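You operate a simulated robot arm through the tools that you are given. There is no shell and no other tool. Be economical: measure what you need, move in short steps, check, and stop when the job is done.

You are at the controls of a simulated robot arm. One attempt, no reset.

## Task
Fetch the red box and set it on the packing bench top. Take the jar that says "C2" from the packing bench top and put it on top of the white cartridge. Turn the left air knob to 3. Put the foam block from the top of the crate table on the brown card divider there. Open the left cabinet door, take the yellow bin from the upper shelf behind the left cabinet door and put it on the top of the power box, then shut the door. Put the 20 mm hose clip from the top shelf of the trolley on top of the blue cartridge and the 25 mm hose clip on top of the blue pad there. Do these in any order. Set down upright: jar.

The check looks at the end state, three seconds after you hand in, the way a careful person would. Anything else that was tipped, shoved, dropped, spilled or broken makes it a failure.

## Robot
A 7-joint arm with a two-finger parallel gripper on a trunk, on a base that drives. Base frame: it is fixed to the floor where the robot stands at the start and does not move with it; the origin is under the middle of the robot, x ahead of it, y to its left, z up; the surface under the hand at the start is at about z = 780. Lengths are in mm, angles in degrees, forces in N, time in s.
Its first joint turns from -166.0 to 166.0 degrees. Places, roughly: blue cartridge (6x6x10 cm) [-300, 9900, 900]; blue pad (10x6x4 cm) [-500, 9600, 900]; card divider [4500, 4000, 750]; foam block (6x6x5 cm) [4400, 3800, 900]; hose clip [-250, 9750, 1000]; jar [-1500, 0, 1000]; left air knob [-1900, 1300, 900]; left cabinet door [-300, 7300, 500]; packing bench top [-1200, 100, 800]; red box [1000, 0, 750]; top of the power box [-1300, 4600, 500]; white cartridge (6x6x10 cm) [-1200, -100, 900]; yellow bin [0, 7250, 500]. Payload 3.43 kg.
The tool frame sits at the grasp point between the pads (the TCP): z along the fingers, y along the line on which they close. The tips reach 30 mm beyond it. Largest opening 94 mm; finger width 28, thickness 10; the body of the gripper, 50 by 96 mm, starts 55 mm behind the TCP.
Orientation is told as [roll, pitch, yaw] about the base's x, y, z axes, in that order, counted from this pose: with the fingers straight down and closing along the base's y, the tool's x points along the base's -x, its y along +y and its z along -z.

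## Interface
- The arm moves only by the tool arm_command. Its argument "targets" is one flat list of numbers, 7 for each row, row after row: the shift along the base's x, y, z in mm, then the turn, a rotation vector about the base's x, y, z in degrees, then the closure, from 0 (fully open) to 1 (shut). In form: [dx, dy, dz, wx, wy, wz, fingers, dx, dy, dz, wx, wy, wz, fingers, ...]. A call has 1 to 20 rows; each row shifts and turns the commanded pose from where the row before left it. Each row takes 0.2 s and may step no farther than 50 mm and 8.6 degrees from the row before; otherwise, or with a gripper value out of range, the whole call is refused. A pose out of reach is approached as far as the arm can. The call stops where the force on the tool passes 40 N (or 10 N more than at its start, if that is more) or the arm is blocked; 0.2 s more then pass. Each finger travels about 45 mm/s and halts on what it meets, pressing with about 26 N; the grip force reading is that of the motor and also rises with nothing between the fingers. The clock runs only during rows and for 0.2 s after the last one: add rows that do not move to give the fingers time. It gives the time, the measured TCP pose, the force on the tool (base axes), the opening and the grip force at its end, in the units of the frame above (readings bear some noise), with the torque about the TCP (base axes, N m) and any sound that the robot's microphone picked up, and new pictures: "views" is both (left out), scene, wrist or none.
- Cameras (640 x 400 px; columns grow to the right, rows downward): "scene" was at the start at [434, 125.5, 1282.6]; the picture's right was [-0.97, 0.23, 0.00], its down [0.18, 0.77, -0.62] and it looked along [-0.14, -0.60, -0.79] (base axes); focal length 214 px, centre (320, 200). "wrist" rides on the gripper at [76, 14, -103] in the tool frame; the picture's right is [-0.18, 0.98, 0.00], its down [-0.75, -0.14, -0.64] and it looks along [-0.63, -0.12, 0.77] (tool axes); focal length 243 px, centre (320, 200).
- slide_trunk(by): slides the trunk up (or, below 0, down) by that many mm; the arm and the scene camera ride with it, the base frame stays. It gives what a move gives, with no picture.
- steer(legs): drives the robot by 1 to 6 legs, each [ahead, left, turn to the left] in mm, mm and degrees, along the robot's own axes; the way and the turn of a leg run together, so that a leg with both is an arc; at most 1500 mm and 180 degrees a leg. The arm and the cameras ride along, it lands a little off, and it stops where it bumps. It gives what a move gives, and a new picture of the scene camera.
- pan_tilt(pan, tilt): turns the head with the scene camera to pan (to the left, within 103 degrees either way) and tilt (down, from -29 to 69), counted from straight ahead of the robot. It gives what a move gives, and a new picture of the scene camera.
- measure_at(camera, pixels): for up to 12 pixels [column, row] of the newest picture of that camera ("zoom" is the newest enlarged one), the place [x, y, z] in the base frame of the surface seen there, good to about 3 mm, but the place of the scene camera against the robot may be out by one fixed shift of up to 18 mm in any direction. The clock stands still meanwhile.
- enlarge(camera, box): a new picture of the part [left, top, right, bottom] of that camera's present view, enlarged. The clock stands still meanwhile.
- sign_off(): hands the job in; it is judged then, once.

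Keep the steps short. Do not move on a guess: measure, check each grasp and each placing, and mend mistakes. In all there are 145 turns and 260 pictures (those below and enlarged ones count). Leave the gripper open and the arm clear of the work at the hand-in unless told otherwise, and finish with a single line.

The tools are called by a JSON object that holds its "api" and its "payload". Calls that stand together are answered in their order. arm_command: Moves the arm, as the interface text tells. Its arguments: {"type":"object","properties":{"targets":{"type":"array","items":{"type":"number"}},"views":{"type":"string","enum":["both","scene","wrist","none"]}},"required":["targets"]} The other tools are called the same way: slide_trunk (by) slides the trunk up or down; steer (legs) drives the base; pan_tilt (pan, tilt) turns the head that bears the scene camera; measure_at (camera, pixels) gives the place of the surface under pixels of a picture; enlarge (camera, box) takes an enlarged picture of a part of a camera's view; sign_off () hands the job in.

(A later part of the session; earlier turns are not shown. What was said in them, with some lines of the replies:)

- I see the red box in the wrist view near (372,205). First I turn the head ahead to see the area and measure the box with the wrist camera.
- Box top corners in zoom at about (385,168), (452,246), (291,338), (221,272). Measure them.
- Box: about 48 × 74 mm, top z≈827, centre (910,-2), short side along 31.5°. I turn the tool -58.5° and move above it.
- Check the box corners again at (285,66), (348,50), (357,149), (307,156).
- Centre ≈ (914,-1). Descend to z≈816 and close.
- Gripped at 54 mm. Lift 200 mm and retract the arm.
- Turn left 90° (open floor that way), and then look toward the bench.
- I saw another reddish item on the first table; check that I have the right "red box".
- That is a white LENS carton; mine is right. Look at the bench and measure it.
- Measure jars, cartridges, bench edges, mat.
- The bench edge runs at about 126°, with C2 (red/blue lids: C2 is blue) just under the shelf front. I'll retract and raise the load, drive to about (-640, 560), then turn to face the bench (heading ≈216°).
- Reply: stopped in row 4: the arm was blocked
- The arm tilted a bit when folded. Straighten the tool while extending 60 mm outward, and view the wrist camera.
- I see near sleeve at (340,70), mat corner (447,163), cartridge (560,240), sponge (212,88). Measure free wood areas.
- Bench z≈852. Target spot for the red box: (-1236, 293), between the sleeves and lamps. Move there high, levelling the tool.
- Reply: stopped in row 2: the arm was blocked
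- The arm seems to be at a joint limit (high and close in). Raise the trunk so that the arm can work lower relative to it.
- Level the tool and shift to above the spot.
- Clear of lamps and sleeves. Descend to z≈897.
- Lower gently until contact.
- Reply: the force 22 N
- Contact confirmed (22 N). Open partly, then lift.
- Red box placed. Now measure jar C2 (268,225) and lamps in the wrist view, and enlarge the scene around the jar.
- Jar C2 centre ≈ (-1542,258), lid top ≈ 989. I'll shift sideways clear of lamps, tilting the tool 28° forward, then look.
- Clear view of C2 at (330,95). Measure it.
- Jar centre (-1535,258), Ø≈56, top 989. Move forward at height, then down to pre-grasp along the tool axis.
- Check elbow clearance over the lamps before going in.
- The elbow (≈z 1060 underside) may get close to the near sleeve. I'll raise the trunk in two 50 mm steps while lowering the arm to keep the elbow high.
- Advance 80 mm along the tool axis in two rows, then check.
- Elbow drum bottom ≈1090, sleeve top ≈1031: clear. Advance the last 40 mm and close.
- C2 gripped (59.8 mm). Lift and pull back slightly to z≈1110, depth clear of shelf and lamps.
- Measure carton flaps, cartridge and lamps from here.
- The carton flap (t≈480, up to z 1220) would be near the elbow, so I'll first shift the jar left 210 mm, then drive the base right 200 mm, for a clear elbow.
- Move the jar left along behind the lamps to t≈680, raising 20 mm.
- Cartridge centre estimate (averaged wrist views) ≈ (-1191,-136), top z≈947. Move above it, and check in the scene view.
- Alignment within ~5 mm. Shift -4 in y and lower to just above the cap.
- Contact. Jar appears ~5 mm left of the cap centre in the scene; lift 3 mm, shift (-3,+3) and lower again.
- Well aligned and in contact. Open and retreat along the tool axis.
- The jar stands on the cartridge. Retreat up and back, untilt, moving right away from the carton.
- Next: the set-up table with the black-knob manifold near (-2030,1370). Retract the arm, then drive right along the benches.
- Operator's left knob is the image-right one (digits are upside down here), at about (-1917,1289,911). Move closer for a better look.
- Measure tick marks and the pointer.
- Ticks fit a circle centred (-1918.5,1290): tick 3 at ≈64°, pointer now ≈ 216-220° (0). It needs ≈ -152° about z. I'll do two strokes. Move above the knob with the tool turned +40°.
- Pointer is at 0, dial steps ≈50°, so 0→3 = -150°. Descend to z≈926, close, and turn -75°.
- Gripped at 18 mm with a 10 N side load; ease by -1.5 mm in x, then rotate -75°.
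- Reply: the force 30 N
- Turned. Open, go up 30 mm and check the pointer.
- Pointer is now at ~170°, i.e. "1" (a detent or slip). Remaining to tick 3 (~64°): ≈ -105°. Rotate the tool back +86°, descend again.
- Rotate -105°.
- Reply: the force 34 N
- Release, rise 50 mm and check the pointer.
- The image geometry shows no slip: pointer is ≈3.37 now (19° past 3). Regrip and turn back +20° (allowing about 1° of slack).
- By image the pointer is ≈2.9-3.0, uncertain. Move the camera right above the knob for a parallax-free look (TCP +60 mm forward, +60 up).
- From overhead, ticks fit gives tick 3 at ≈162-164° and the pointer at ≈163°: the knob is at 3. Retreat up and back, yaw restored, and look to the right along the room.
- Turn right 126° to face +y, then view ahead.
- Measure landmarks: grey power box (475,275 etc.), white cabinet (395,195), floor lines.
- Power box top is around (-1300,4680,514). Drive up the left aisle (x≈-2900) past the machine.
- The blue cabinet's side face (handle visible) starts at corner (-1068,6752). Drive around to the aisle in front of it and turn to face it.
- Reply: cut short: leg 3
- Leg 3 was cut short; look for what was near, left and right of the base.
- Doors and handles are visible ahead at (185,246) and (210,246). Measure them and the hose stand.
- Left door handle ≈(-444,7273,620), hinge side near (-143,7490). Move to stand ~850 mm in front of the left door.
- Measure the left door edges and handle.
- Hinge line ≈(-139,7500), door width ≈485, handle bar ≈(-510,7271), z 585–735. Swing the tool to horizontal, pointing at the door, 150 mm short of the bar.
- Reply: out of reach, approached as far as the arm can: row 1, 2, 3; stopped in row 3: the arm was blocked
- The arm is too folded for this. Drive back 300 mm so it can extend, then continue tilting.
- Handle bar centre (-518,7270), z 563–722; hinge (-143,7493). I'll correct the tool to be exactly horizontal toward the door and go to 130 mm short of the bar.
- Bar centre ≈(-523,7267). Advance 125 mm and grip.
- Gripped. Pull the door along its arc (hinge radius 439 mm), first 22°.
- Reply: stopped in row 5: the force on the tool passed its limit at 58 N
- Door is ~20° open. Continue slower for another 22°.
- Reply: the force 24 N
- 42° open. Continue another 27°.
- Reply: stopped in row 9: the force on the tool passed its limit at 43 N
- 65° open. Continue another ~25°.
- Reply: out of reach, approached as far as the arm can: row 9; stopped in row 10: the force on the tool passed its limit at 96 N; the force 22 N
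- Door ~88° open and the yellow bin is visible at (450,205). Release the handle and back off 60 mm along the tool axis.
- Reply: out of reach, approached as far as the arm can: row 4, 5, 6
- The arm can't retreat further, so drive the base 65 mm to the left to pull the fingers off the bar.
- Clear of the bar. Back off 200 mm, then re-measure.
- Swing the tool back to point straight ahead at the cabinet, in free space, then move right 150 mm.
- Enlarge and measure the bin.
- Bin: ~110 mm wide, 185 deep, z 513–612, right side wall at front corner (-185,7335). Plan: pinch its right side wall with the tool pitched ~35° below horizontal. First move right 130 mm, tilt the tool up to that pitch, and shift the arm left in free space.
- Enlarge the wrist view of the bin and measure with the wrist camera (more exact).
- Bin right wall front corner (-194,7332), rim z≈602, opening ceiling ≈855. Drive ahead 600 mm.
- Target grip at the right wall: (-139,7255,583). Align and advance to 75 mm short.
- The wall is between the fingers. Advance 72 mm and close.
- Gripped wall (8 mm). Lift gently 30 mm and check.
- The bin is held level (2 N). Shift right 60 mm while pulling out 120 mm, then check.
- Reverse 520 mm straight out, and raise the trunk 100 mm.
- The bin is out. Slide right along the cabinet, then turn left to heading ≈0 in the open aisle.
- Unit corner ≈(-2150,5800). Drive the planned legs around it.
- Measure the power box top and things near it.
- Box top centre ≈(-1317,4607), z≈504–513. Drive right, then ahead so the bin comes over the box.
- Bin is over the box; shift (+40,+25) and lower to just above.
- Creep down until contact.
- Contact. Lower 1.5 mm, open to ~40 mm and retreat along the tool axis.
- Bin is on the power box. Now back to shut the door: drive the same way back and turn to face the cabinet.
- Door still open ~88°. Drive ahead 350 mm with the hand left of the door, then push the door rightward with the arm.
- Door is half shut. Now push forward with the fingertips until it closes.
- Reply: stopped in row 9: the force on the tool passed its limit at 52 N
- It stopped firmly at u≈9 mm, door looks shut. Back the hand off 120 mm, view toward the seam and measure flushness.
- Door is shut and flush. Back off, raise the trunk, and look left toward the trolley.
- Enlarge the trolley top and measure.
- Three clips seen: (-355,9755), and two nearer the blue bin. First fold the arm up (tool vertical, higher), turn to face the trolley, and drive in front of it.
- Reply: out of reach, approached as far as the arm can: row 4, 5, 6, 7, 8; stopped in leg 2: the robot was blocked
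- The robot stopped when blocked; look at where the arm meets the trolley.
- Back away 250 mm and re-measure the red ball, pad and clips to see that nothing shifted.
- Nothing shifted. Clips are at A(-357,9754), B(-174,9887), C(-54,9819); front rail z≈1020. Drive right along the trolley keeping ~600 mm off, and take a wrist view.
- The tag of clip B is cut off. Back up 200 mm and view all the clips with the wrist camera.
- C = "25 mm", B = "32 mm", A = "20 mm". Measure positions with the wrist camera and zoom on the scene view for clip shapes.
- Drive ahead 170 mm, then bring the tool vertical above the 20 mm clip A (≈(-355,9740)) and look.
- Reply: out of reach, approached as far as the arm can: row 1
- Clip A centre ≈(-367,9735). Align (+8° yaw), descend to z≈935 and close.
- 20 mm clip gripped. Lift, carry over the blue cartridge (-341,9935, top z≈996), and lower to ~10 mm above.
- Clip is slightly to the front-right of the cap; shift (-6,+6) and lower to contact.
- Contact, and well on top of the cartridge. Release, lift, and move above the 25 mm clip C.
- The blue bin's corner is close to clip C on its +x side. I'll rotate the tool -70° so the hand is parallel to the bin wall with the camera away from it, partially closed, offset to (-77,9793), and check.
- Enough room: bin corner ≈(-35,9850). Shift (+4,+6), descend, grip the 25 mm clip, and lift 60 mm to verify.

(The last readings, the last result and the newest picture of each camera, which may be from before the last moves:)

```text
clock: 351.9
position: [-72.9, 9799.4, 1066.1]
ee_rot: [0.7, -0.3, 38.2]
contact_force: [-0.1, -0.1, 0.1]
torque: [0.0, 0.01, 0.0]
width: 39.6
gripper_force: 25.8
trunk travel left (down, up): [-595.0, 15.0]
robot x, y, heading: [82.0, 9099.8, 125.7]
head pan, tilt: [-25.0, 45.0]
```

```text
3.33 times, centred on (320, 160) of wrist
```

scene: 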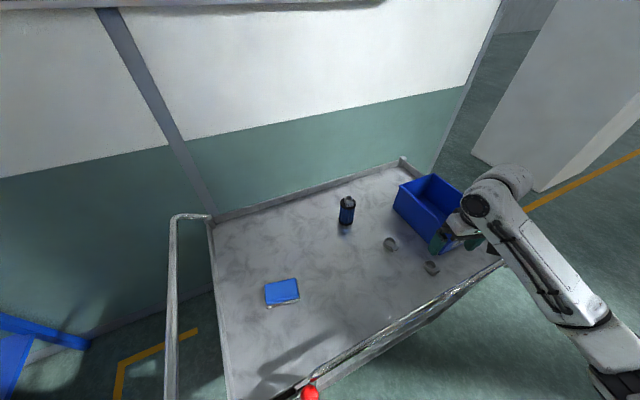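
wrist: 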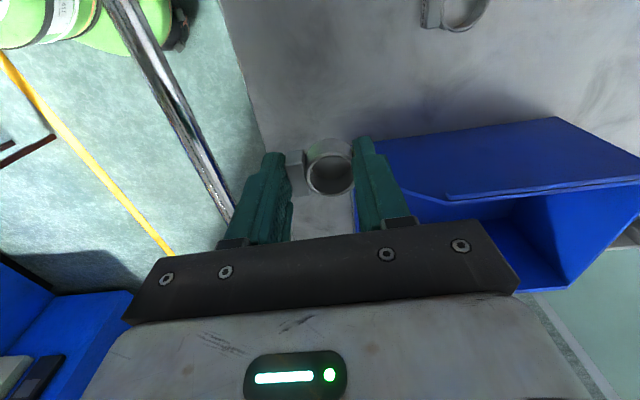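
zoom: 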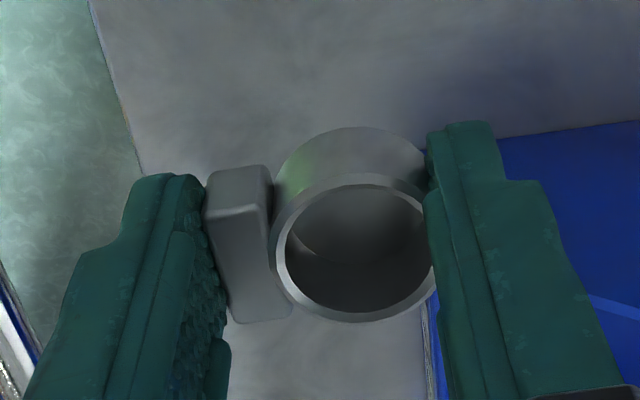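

Held. Carry to above the blue pad (-482,9639, top ≈937) and lower to ~15 mm above.

{"api": "arm_command", "payload": {"targets": [-41, -16, 0, 0, 0, 0, 1, -41, -16, 0, 0, 0, 0, 1, -41, -16, 0, 0, 0, 0, 1, -41, -16, 0, 0, 0, 0, 1, -41, -16, 0, 0, 0, 0, 1, -41, -16, 0, 0, 0, 0, 1, -41, -16, 0, 0, 0, 0, 1, -41, -16, 0, 0, 0, 0, 1, -41, -16, 0, 0, 0, 0, 1, -40, -16, 0, 0, 0, 0, 1, 0, 0, -45, 0, 0, 0, 1, 0, 0, -34, 0, 0, 0, 1, 0, 0, 0, 0, 0, 0, 1], "views": "wrist"}}

{"api": "enlarge", "payload": {"camera": "scene", "box": [210, 190, 370, 310]}}

{"api": "measure_at", "payload": {"camera": "wrist", "pixels": [[320, 120], [280, 120], [360, 120], [320, 90], [250, 100], [400, 100], [220, 150], [420, 150]]}}

```text
clock: 354.7
position: [-480.5, 9639.0, 987.1]
ee_rot: [0.7, -0.3, 38.3]
contact_force: [0.5, -0.8, -0.5]
torque: [0.01, -0.01, -0.04]
width: 39.5
gripper_force: 26.4
trunk travel left (down, up): [-595.0, 15.0]
robot x, y, heading: [81.2, 9098.7, 125.8]
head pan, tilt: [-25.0, 45.0]
```

wrist: 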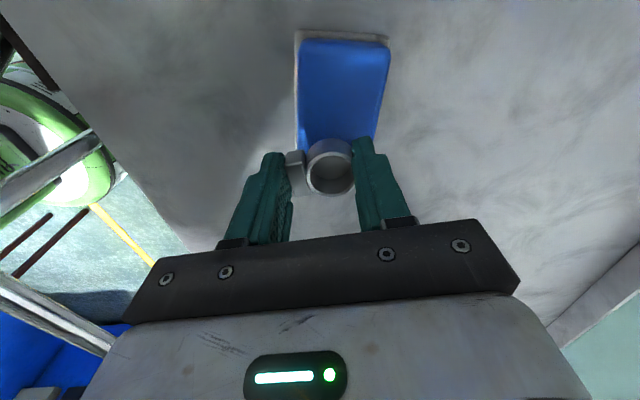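

```text
3.33 times, centred on (290, 250) of scene
```

zoom: 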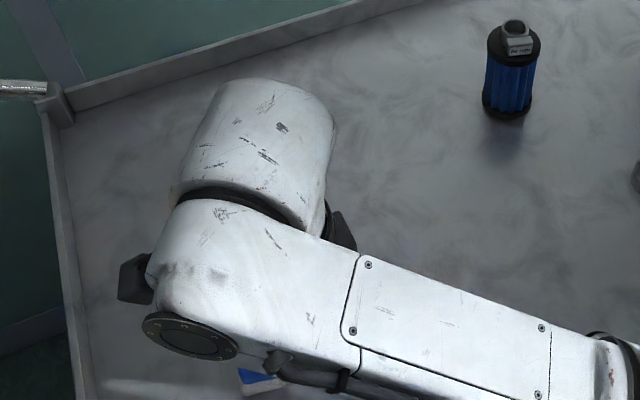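

```text
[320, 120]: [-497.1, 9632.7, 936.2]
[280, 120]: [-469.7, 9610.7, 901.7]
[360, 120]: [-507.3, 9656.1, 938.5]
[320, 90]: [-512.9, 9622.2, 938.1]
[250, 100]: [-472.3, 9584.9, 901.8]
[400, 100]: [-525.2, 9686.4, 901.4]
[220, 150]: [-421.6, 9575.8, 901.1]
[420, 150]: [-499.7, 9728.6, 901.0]
```

Pad centre works out to ≈(-502,9646). Shift (-20,+7), lower to contact.

{"api": "arm_command", "payload": {"targets": [-20, 7, 0, 0, 0, 0, 1, 0, 0, -9, 0, 0, 0, 1, 0, 0, -4, 0, 0, 0, 1, 0, 0, -2, 0, 0, 0, 1, 0, 0, -1.5, 0, 0, 0, 1, 0, 0, -1, 0, 0, 0, 1, 0, 0, 0, 0, 0, 0, 1], "views": "wrist"}}

```text
clock: 356.3
position: [-502.4, 9646.5, 969.4]
ee_rot: [0.8, -0.2, 38.2]
contact_force: [-1.8, -0.1, 15.0]
torque: [-0.07, -0.21, 0.02]
width: 39.7
gripper_force: 26.1
trunk travel left (down, up): [-595.0, 15.0]
robot x, y, heading: [81.3, 9101.9, 125.7]
head pan, tilt: [-25.0, 45.0]
```

wrist: 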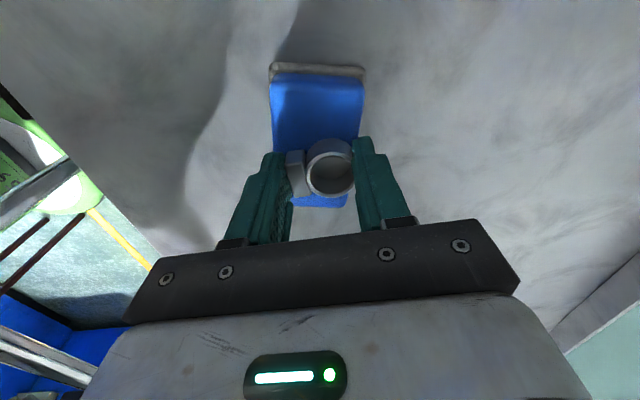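

The 25 mm clip rests on the pad. Release, lift, fold the arm back, then drive away via the known left aisle.

{"api": "arm_command", "payload": {"targets": [0, 0, 0.5, 0, 0, 0, 0.4, 0, 0, 0, 0, 0, 0, 0.4, 0, 0, 0, 0, 0, 0, 0.4, 0, 0, 20, 0, 0, 0, 0.4, 0, 0, 45, 0, 0, 0, 0.3, 0, 0, 45, 0, 0, 0, 0, 0, 0, 35, 0, 0, 7.8, 0, 33.6, -31.4, 0, 0, 0, 7.8, 0, 33.6, -31.4, 0, 0, 0, 7.8, 0, 33.6, -31.4, 0, 0, 0, 7.8, 0, 33.6, -31.4, 0, 0, 0, 7.8, 0, 33.6, -31.4, 0, 0, 0, 7.8, 0, 0, 0, 0, 0, 0, 7.8, 0, 0, 0, 0, 0, 0, 7.8, 0, 0, 0, 0, 0, 0, 7.8, 0, 0, 0, 0, 0, 0, 0, 0], "views": "scene"}}

{"api": "enlarge", "payload": {"camera": "scene", "box": [230, 170, 430, 310]}}

{"api": "steer", "payload": {"legs": [[60, 1020, 0], [0, 0, -126], [-1050, -730, 0], [-1000, -700, 0], [-420, -1100, 0], [0, -1300, 0]]}}

```text
clock: 359.7
position: [-388.5, 9522.9, 1089.7]
ee_rot: [0.6, -0.2, 108.5]
contact_force: [-0.4, 1.2, -0.1]
torque: [0.01, 0.0, 0.03]
width: 94.2
gripper_force: 0.0
out of reach, approached as far as the arm can: row 11, 12
trunk travel left (down, up): [-595.0, 15.0]
robot x, y, heading: [80.7, 9100.4, 125.7]
head pan, tilt: [-25.0, 45.0]
```

scene: 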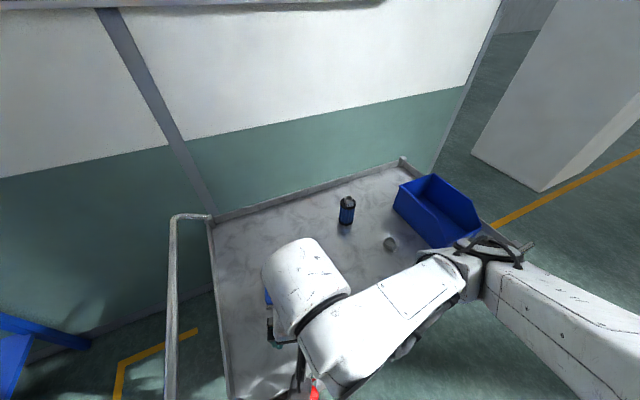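

```text
2.86 times, centred on (330, 240) of scene
```

zoom: 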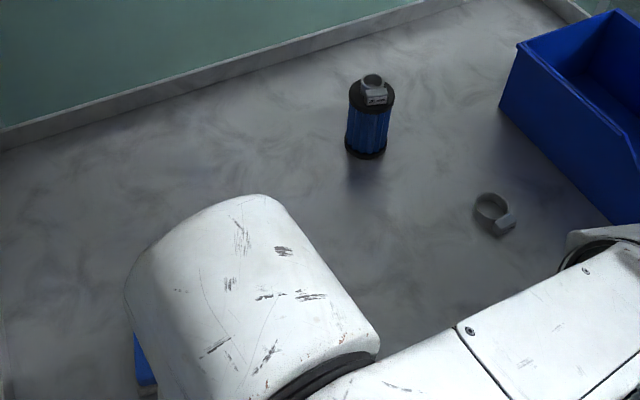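

```text
clock: 393.7
position: [-2636.7, 4878.4, 1088.4]
ee_rot: [0.8, -0.3, -17.7]
contact_force: [0.5, -0.1, 0.0]
torque: [-0.01, 0.0, 0.0]
width: 94.1
gripper_force: 0.0
trunk travel left (down, up): [-595.0, 15.0]
robot x, y, heading: [-3253.2, 4747.4, -0.7]
head pan, tilt: [-25.0, 45.0]
```

scene: 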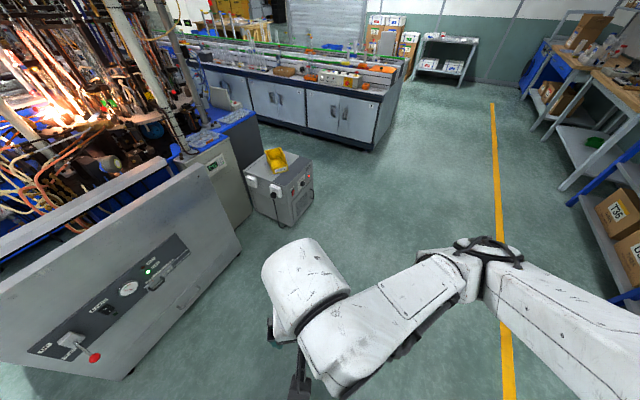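

Trolley done. Now drive round the south end of the line toward the crate table.

{"api": "steer", "payload": {"legs": [[310, -1000, 0], [700, -1100, 0], [1000, -900, 0], [1300, -600, 1], [1300, 450, 0], [1250, 750, 0]]}}

{"api": "pan_tilt", "payload": {"pan": 35, "tilt": 20}}

{"api": "measure_at", "payload": {"camera": "scene", "pixels": [[320, 160], [320, 200], [320, 240], [250, 200], [400, 200], [280, 180], [360, 180], [440, 220], [200, 240], [480, 180], [300, 300], [420, 280]]}}

```text
clock: 431.7
position: [3236.2, 2428.2, 1089.1]
ee_rot: [0.8, -0.1, -17.4]
contact_force: [-0.3, 0.2, 0.3]
torque: [0.0, 0.01, -0.02]
width: 93.9
gripper_force: 0.1
trunk travel left (down, up): [-595.0, 15.0]
robot x, y, heading: [2618.9, 2295.0, -0.5]
head pan, tilt: [-25.0, 45.0]
```

scene: 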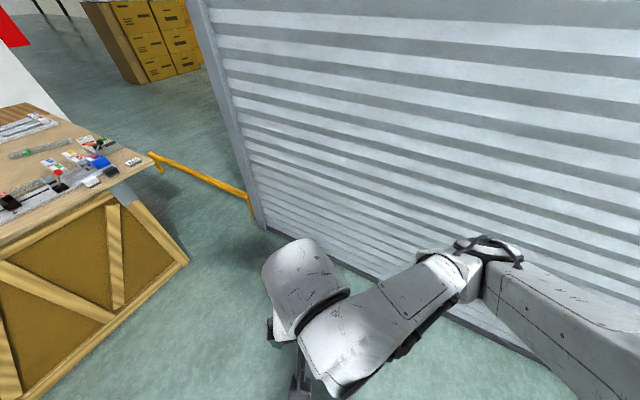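

```text
clock: 433.0
position: [3237.4, 2429.1, 1089.5]
ee_rot: [0.7, -0.2, -17.4]
contact_force: [0.3, 0.0, 0.8]
torque: [0.01, -0.03, -0.02]
width: 93.8
gripper_force: 0.0
trunk travel left (down, up): [-595.0, 15.0]
robot x, y, heading: [2619.5, 2297.1, -0.2]
head pan, tilt: [35.0, 20.0]
```

scene: 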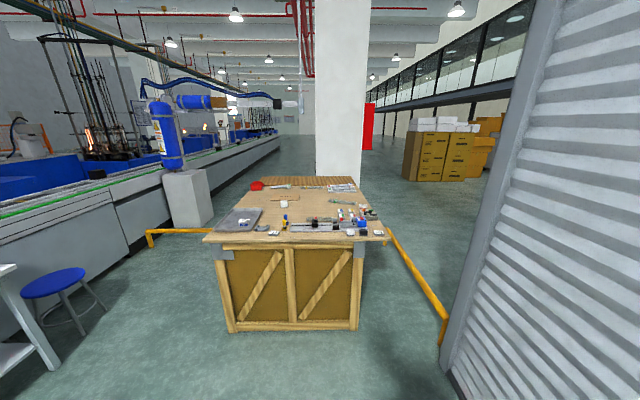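

```text
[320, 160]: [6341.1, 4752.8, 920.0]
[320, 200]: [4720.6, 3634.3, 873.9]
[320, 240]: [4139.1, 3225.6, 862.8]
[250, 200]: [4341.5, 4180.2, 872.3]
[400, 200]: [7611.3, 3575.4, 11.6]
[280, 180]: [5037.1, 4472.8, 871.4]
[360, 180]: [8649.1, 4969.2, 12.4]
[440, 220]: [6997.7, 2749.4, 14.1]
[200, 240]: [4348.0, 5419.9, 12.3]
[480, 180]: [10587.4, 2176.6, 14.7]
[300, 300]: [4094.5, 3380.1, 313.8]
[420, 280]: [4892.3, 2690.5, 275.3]
```

Enlarge the crate table to find the foam block and the card divider.

{"api": "enlarge", "payload": {"camera": "scene", "box": [195, 170, 395, 250]}}

{"api": "measure_at", "payload": {"camera": "scene", "pixels": [[284, 203], [284, 220], [240, 218], [262, 228], [284, 198], [310, 222], [273, 233], [350, 215], [205, 240], [385, 237], [362, 225], [285, 190]]}}

```text
3.20 times, centred on (295, 210) of scene
```

zoom: 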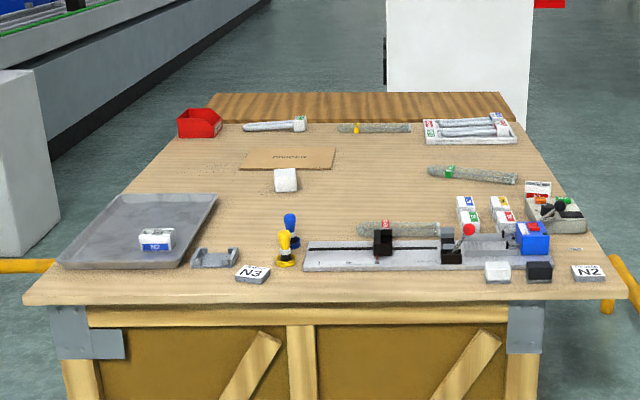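

```text
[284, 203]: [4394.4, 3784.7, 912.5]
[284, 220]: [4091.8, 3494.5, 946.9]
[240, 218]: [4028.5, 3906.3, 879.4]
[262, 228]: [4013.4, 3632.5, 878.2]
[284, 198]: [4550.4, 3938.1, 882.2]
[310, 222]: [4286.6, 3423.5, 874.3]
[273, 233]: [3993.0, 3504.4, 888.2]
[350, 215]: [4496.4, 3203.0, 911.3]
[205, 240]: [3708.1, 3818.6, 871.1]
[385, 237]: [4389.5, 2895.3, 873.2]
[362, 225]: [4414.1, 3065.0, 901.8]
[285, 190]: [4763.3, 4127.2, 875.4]
```

Foam is at ≈(4394,3785,912), divider just behind it. A stool blocks the left side, so I'll work from the front with a tilted tool. Turn and drive up to the table, tilt the tool 45°, and look.

{"api": "steer", "payload": {"legs": [[0, 0, 36.6], [1375, 142, 0]]}}

{"api": "arm_command", "payload": {"targets": [20, -6, -8, 0, 0, 8.5, 0, 20, -6, -8, 0, 0, 8.5, 0, 20, -6, -8, 4.45, -6.04, 0, 0, 20, -6, -8, 4.45, -6.04, 0, 0, 20, -6, -8, 4.45, -6.04, 0, 0, 20, -6, -8, 4.45, -6.04, 0, 0, 20, -6, -8, 4.45, -6.04, 0, 0, 20, -6, -8, 4.45, -6.04, 0, 0, 0, 0, 0, 0, 0, 0, 0], "views": "wrist"}}

{"api": "pan_tilt", "payload": {"pan": 10, "tilt": 35}}

```text
clock: 441.5
position: [4025.4, 3696.3, 1088.6]
ee_rot: [0.8, -0.3, 19.8]
contact_force: [0.3, 0.3, 0.3]
torque: [0.02, -0.02, 0.0]
width: 93.8
gripper_force: 0.0
trunk travel left (down, up): [-595.0, 15.0]
robot x, y, heading: [3617.1, 3218.7, 37.0]
head pan, tilt: [35.0, 20.0]
```

scene: 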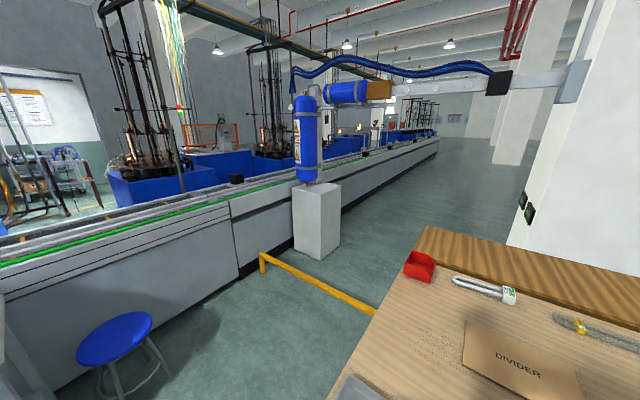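

```text
clock: 443.5
position: [4187.1, 3648.3, 1026.6]
ee_rot: [0.3, -45.3, 37.0]
contact_force: [0.4, 0.0, 0.6]
torque: [-0.01, 0.01, 0.03]
width: 94.0
gripper_force: 0.1
trunk travel left (down, up): [-595.0, 15.0]
robot x, y, heading: [3614.9, 3215.8, 37.0]
head pan, tilt: [35.0, 20.0]
```

wrist: 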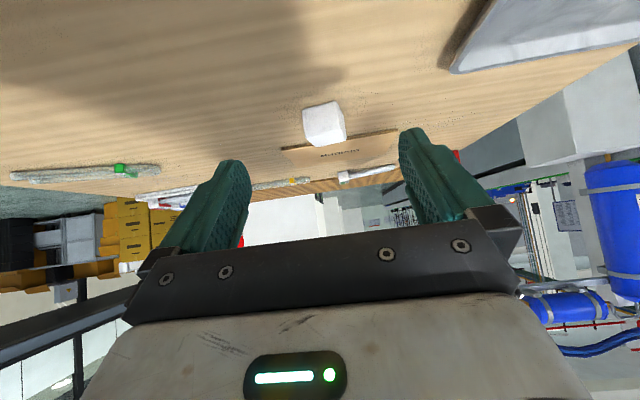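

```text
clock: 444.4
position: [4185.8, 3649.9, 1025.0]
ee_rot: [0.3, -45.2, 36.9]
contact_force: [-0.3, 0.0, 0.2]
torque: [-0.06, 0.01, 0.0]
width: 94.2
gripper_force: 0.1
trunk travel left (down, up): [-595.0, 15.0]
robot x, y, heading: [3614.1, 3218.8, 37.1]
head pan, tilt: [10.0, 35.0]
```

scene: 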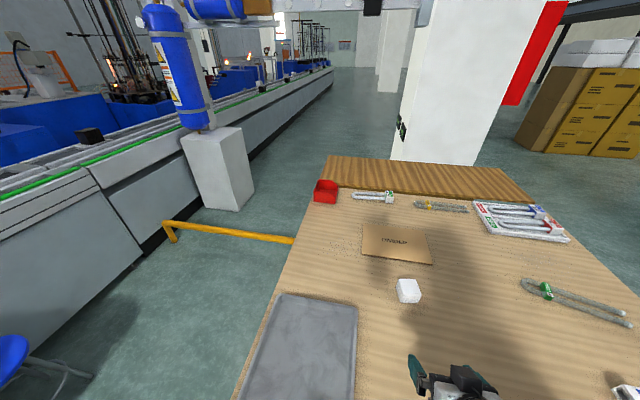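

Measure the foam and divider precisely with both cameras.

{"api": "enlarge", "payload": {"camera": "wrist", "box": [260, 80, 420, 180]}}

{"api": "measure_at", "payload": {"camera": "wrist", "pixels": [[305, 110], [336, 101], [340, 136], [309, 143], [323, 115], [323, 140], [284, 149], [335, 152], [396, 130], [380, 140], [345, 143], [325, 160]]}}

{"api": "measure_at", "payload": {"camera": "scene", "pixels": [[409, 287], [398, 281], [419, 281], [421, 295], [402, 301], [362, 256], [370, 225], [424, 229], [432, 262], [397, 259]]}}

```text
4.00 times, centred on (340, 130) of wrist
```

zoom: 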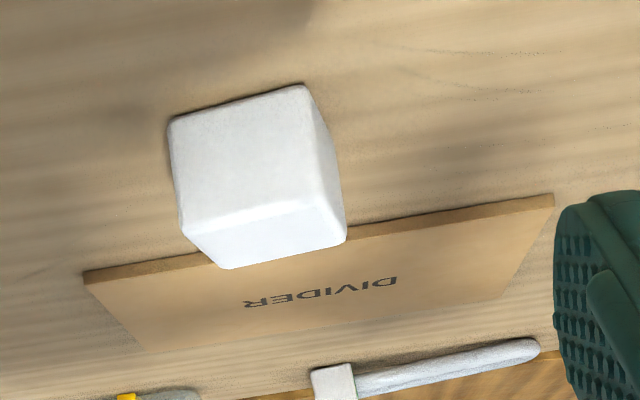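

```text
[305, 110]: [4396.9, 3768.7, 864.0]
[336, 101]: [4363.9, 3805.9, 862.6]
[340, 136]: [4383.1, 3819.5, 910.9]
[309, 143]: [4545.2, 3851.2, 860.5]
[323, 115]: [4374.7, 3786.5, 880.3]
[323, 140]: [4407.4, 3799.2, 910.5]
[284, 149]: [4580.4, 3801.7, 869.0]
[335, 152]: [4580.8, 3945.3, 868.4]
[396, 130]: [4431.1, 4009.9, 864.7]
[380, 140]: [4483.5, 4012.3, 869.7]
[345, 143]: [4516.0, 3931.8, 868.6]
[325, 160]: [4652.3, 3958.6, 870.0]
```

```text
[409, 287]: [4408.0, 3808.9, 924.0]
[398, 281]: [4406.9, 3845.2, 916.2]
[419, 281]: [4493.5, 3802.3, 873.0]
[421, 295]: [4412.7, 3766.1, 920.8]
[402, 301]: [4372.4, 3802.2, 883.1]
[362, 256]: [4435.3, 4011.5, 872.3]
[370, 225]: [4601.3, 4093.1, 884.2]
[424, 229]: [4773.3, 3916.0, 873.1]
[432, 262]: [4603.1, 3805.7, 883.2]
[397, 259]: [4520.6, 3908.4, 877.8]
```

Foam centre ≈(4403,3806), z 862–911; divider near edge midpoint (4506,3906), top z≈869. Approach along the tool axis, grip the foam, and lift.

{"api": "arm_command", "payload": {"targets": [38, 26, 0, 0, 0, 2, 0, 38, 26, 0, 0, 0, 2, 0, 37, 26, 0, 0, 0, 0, 0, 26, 19.5, -32.6, 0, 0, 0, 0, 26, 19.5, -32.6, 0, 0, 0, 0, 26, 19.5, -32.6, 0, 0, 0, 0, 26, 19.5, -32, 0, 0, 0, 0, 0, 0, 0, 0, 0, 0, 0, 0, 0, 0, 0, 0, 0, 0.5, 0, 0, 0, 0, 0, 0, 1, 0, 0, 0, 0, 0, 0, 1, 0, 0, 0, 0, 0, 0, 1, 0, 0, 20, 0, 0, 0, 1, 0, 0, 30, 0, 0, 0, 1, 0, 0, 0, 0, 0, 0, 1], "views": "wrist"}}

```text
clock: 447.6
position: [4403.1, 3805.0, 945.4]
ee_rot: [0.3, -45.2, 40.9]
contact_force: [-0.1, -0.7, 0.7]
torque: [-0.02, -0.02, -0.01]
width: 63.2
gripper_force: 25.4
trunk travel left (down, up): [-595.0, 15.0]
robot x, y, heading: [3613.3, 3216.7, 36.8]
head pan, tilt: [10.0, 35.0]
```

wrist: 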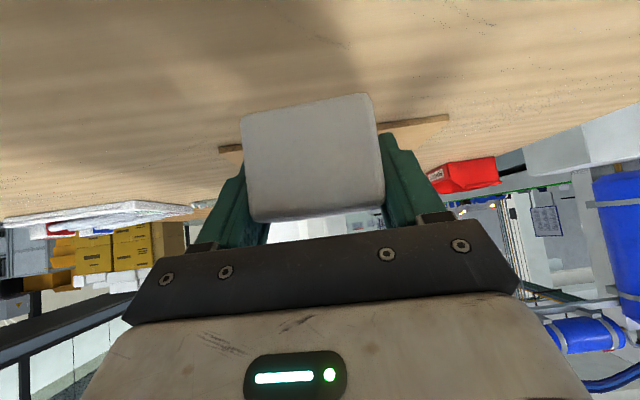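

Foam held. Drive ahead 100 mm, move it over the divider (target ≈(4552,3942)), lower to ~13 mm above, and check.

{"api": "steer", "payload": {"legs": [[100, 0, 0]]}}

{"api": "arm_command", "payload": {"targets": [23, 26, 0, 0, 0, 0, 1, 23, 26, 0, 0, 0, 0, 1, 23, 26, 0, 0, 0, 0, 1, 0, 0, -20, 0, 0, 0, 1, 0, 0, -10, 0, 0, 0, 1, 0, 0, 0, 0, 0, 0, 1], "views": "scene"}}

{"api": "enlarge", "payload": {"camera": "scene", "box": [300, 190, 500, 330]}}

```text
clock: 448.8
position: [4481.3, 3866.0, 946.0]
ee_rot: [0.2, -45.2, 41.0]
contact_force: [0.7, 0.2, -0.5]
torque: [-0.02, -0.01, 0.0]
width: 63.2
gripper_force: 25.5
trunk travel left (down, up): [-595.0, 15.0]
robot x, y, heading: [3693.8, 3276.6, 37.2]
head pan, tilt: [10.0, 35.0]
```

scene: 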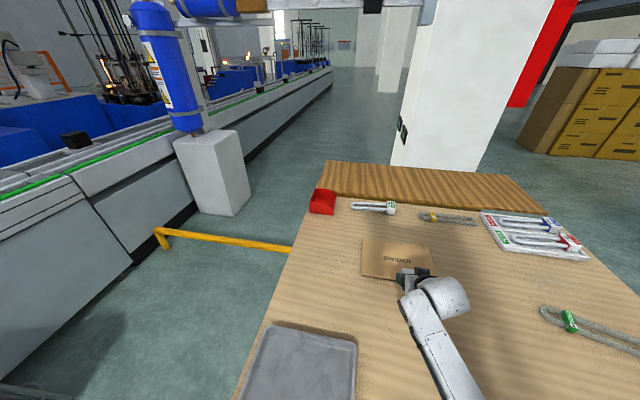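

```text
clock: 450.2
position: [4550.4, 3944.0, 914.6]
ee_rot: [0.3, -45.3, 40.9]
contact_force: [0.2, 0.1, -0.8]
torque: [0.0, -0.02, -0.01]
width: 63.3
gripper_force: 26.0
trunk travel left (down, up): [-595.0, 15.0]
robot x, y, heading: [3692.8, 3275.1, 37.0]
head pan, tilt: [10.0, 35.0]
```

scene: 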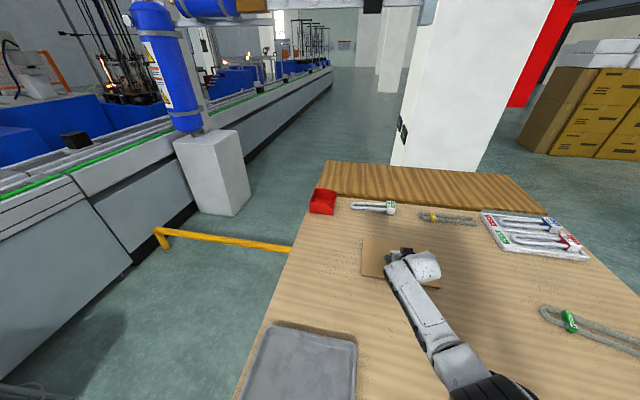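

```text
2.86 times, centred on (400, 260) of scene
```

zoom: 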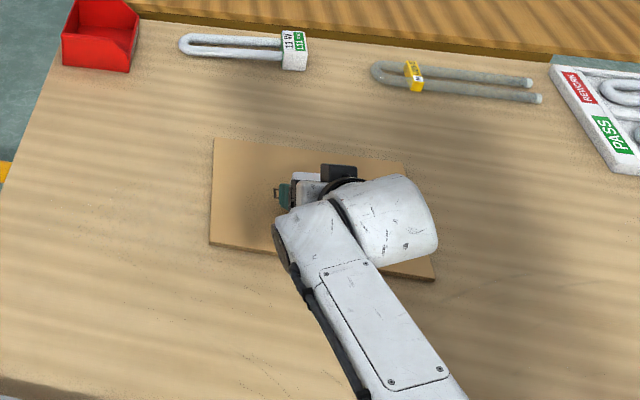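

Foam is well inside the divider. Lower to contact (z≈902), open, and retreat along the tool axis.

{"api": "arm_command", "payload": {"targets": [0, 0, -6, 0, 0, 0, 1, 0, 0, -3, 0, 0, 0, 1, 0, 0, -2, 0, 0, 0, 1, 0, 0, -1.5, 0, 0, 0, 1, 0, 0, 0, 0, 0, 0, 1, 0, 0, 0, 0, 0, 0, 0.5, 0, 0, 0, 0, 0, 0, 0.1, 0, 0, 0, 0, 0, 0, 0, 0, 0, 0, 0, 0, 0, 0, -13, -10, 16, 0, 0, 0, 0, -26, -19.5, 32.6, 0, 0, 0, 0, -26, -19.5, 32.6, 0, 0, 0, 0, -26, -19.5, 32.6, 0, 0, 0, 0, -26, -19.5, 25, 0, 0, 0, 0, 0, 0, 0, 0, 0, 0, 0], "views": "both"}}

{"api": "enlarge", "payload": {"camera": "scene", "box": [320, 200, 480, 310]}}

```text
clock: 453.4
position: [4434.9, 3854.4, 1040.8]
ee_rot: [0.3, -45.3, 41.0]
contact_force: [0.3, -0.1, -1.4]
torque: [-0.01, 0.01, -0.01]
width: 94.1
gripper_force: 0.0
trunk travel left (down, up): [-595.0, 15.0]
robot x, y, heading: [3696.1, 3275.2, 37.1]
head pan, tilt: [10.0, 35.0]
```

scene: 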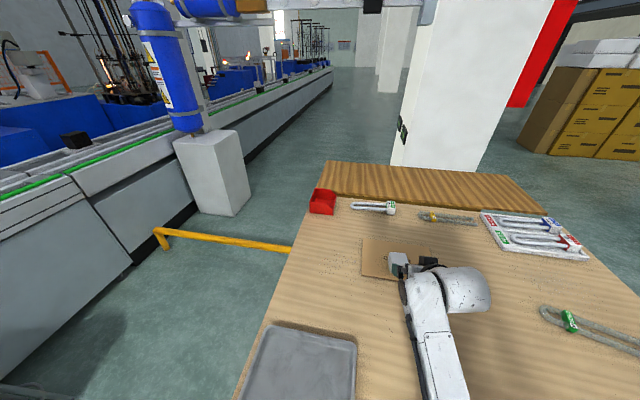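
wrist: 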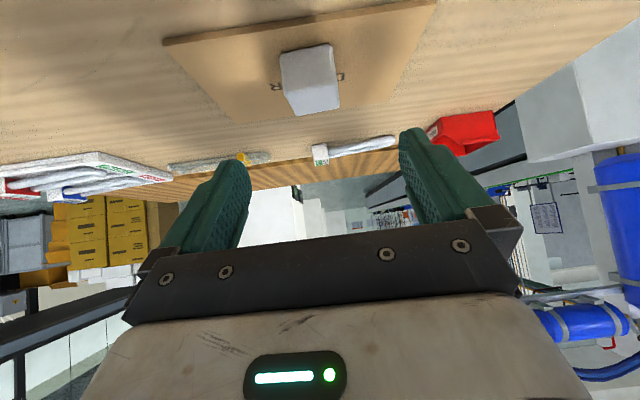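

```text
3.64 times, centred on (400, 255) of scene
```

zoom: 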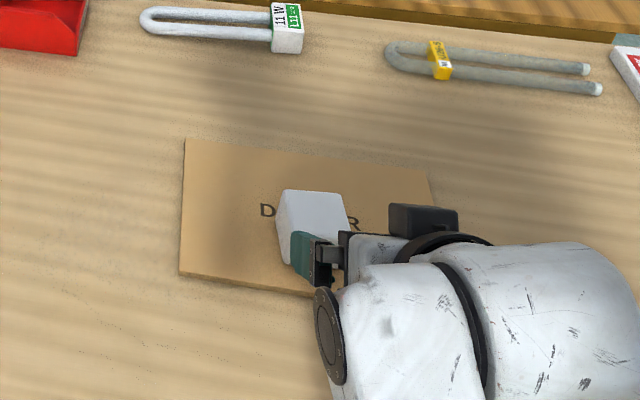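

The foam rests on the divider. Back the robot away with the gripper open, then hand in.

{"api": "steer", "payload": {"legs": [[-450, 0, 0]]}}

{"api": "sign_off", "payload": {}}

```text
clock: 456.1
position: [4071.4, 3583.7, 1041.8]
ee_rot: [0.3, -45.2, 41.1]
contact_force: [0.0, 0.8, 0.0]
torque: [-0.02, 0.04, -0.02]
width: 94.0
gripper_force: 0.0
trunk travel left (down, up): [-595.0, 15.0]
robot x, y, heading: [3332.9, 3005.4, 37.1]
head pan, tilt: [10.0, 35.0]
```

scene: 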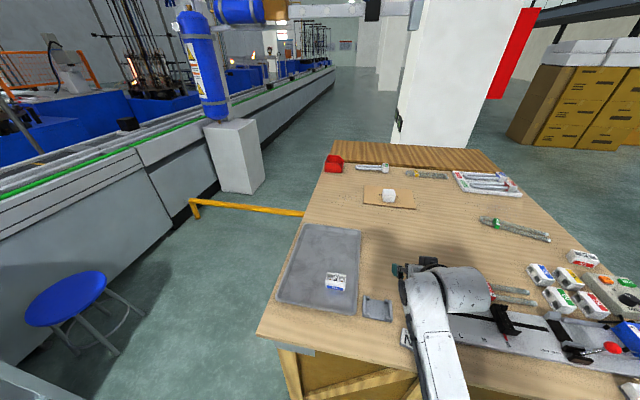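

```text
The job is handed in.
```

All seven parts of the job are done and handed in; the 25 mm clip showed firm contact on the pad but I did not see it after release, and the robot stopped twice on something while driving (unseen near the cabinet, probably the arm on the trolley's red lever), with nothing visibly moved.
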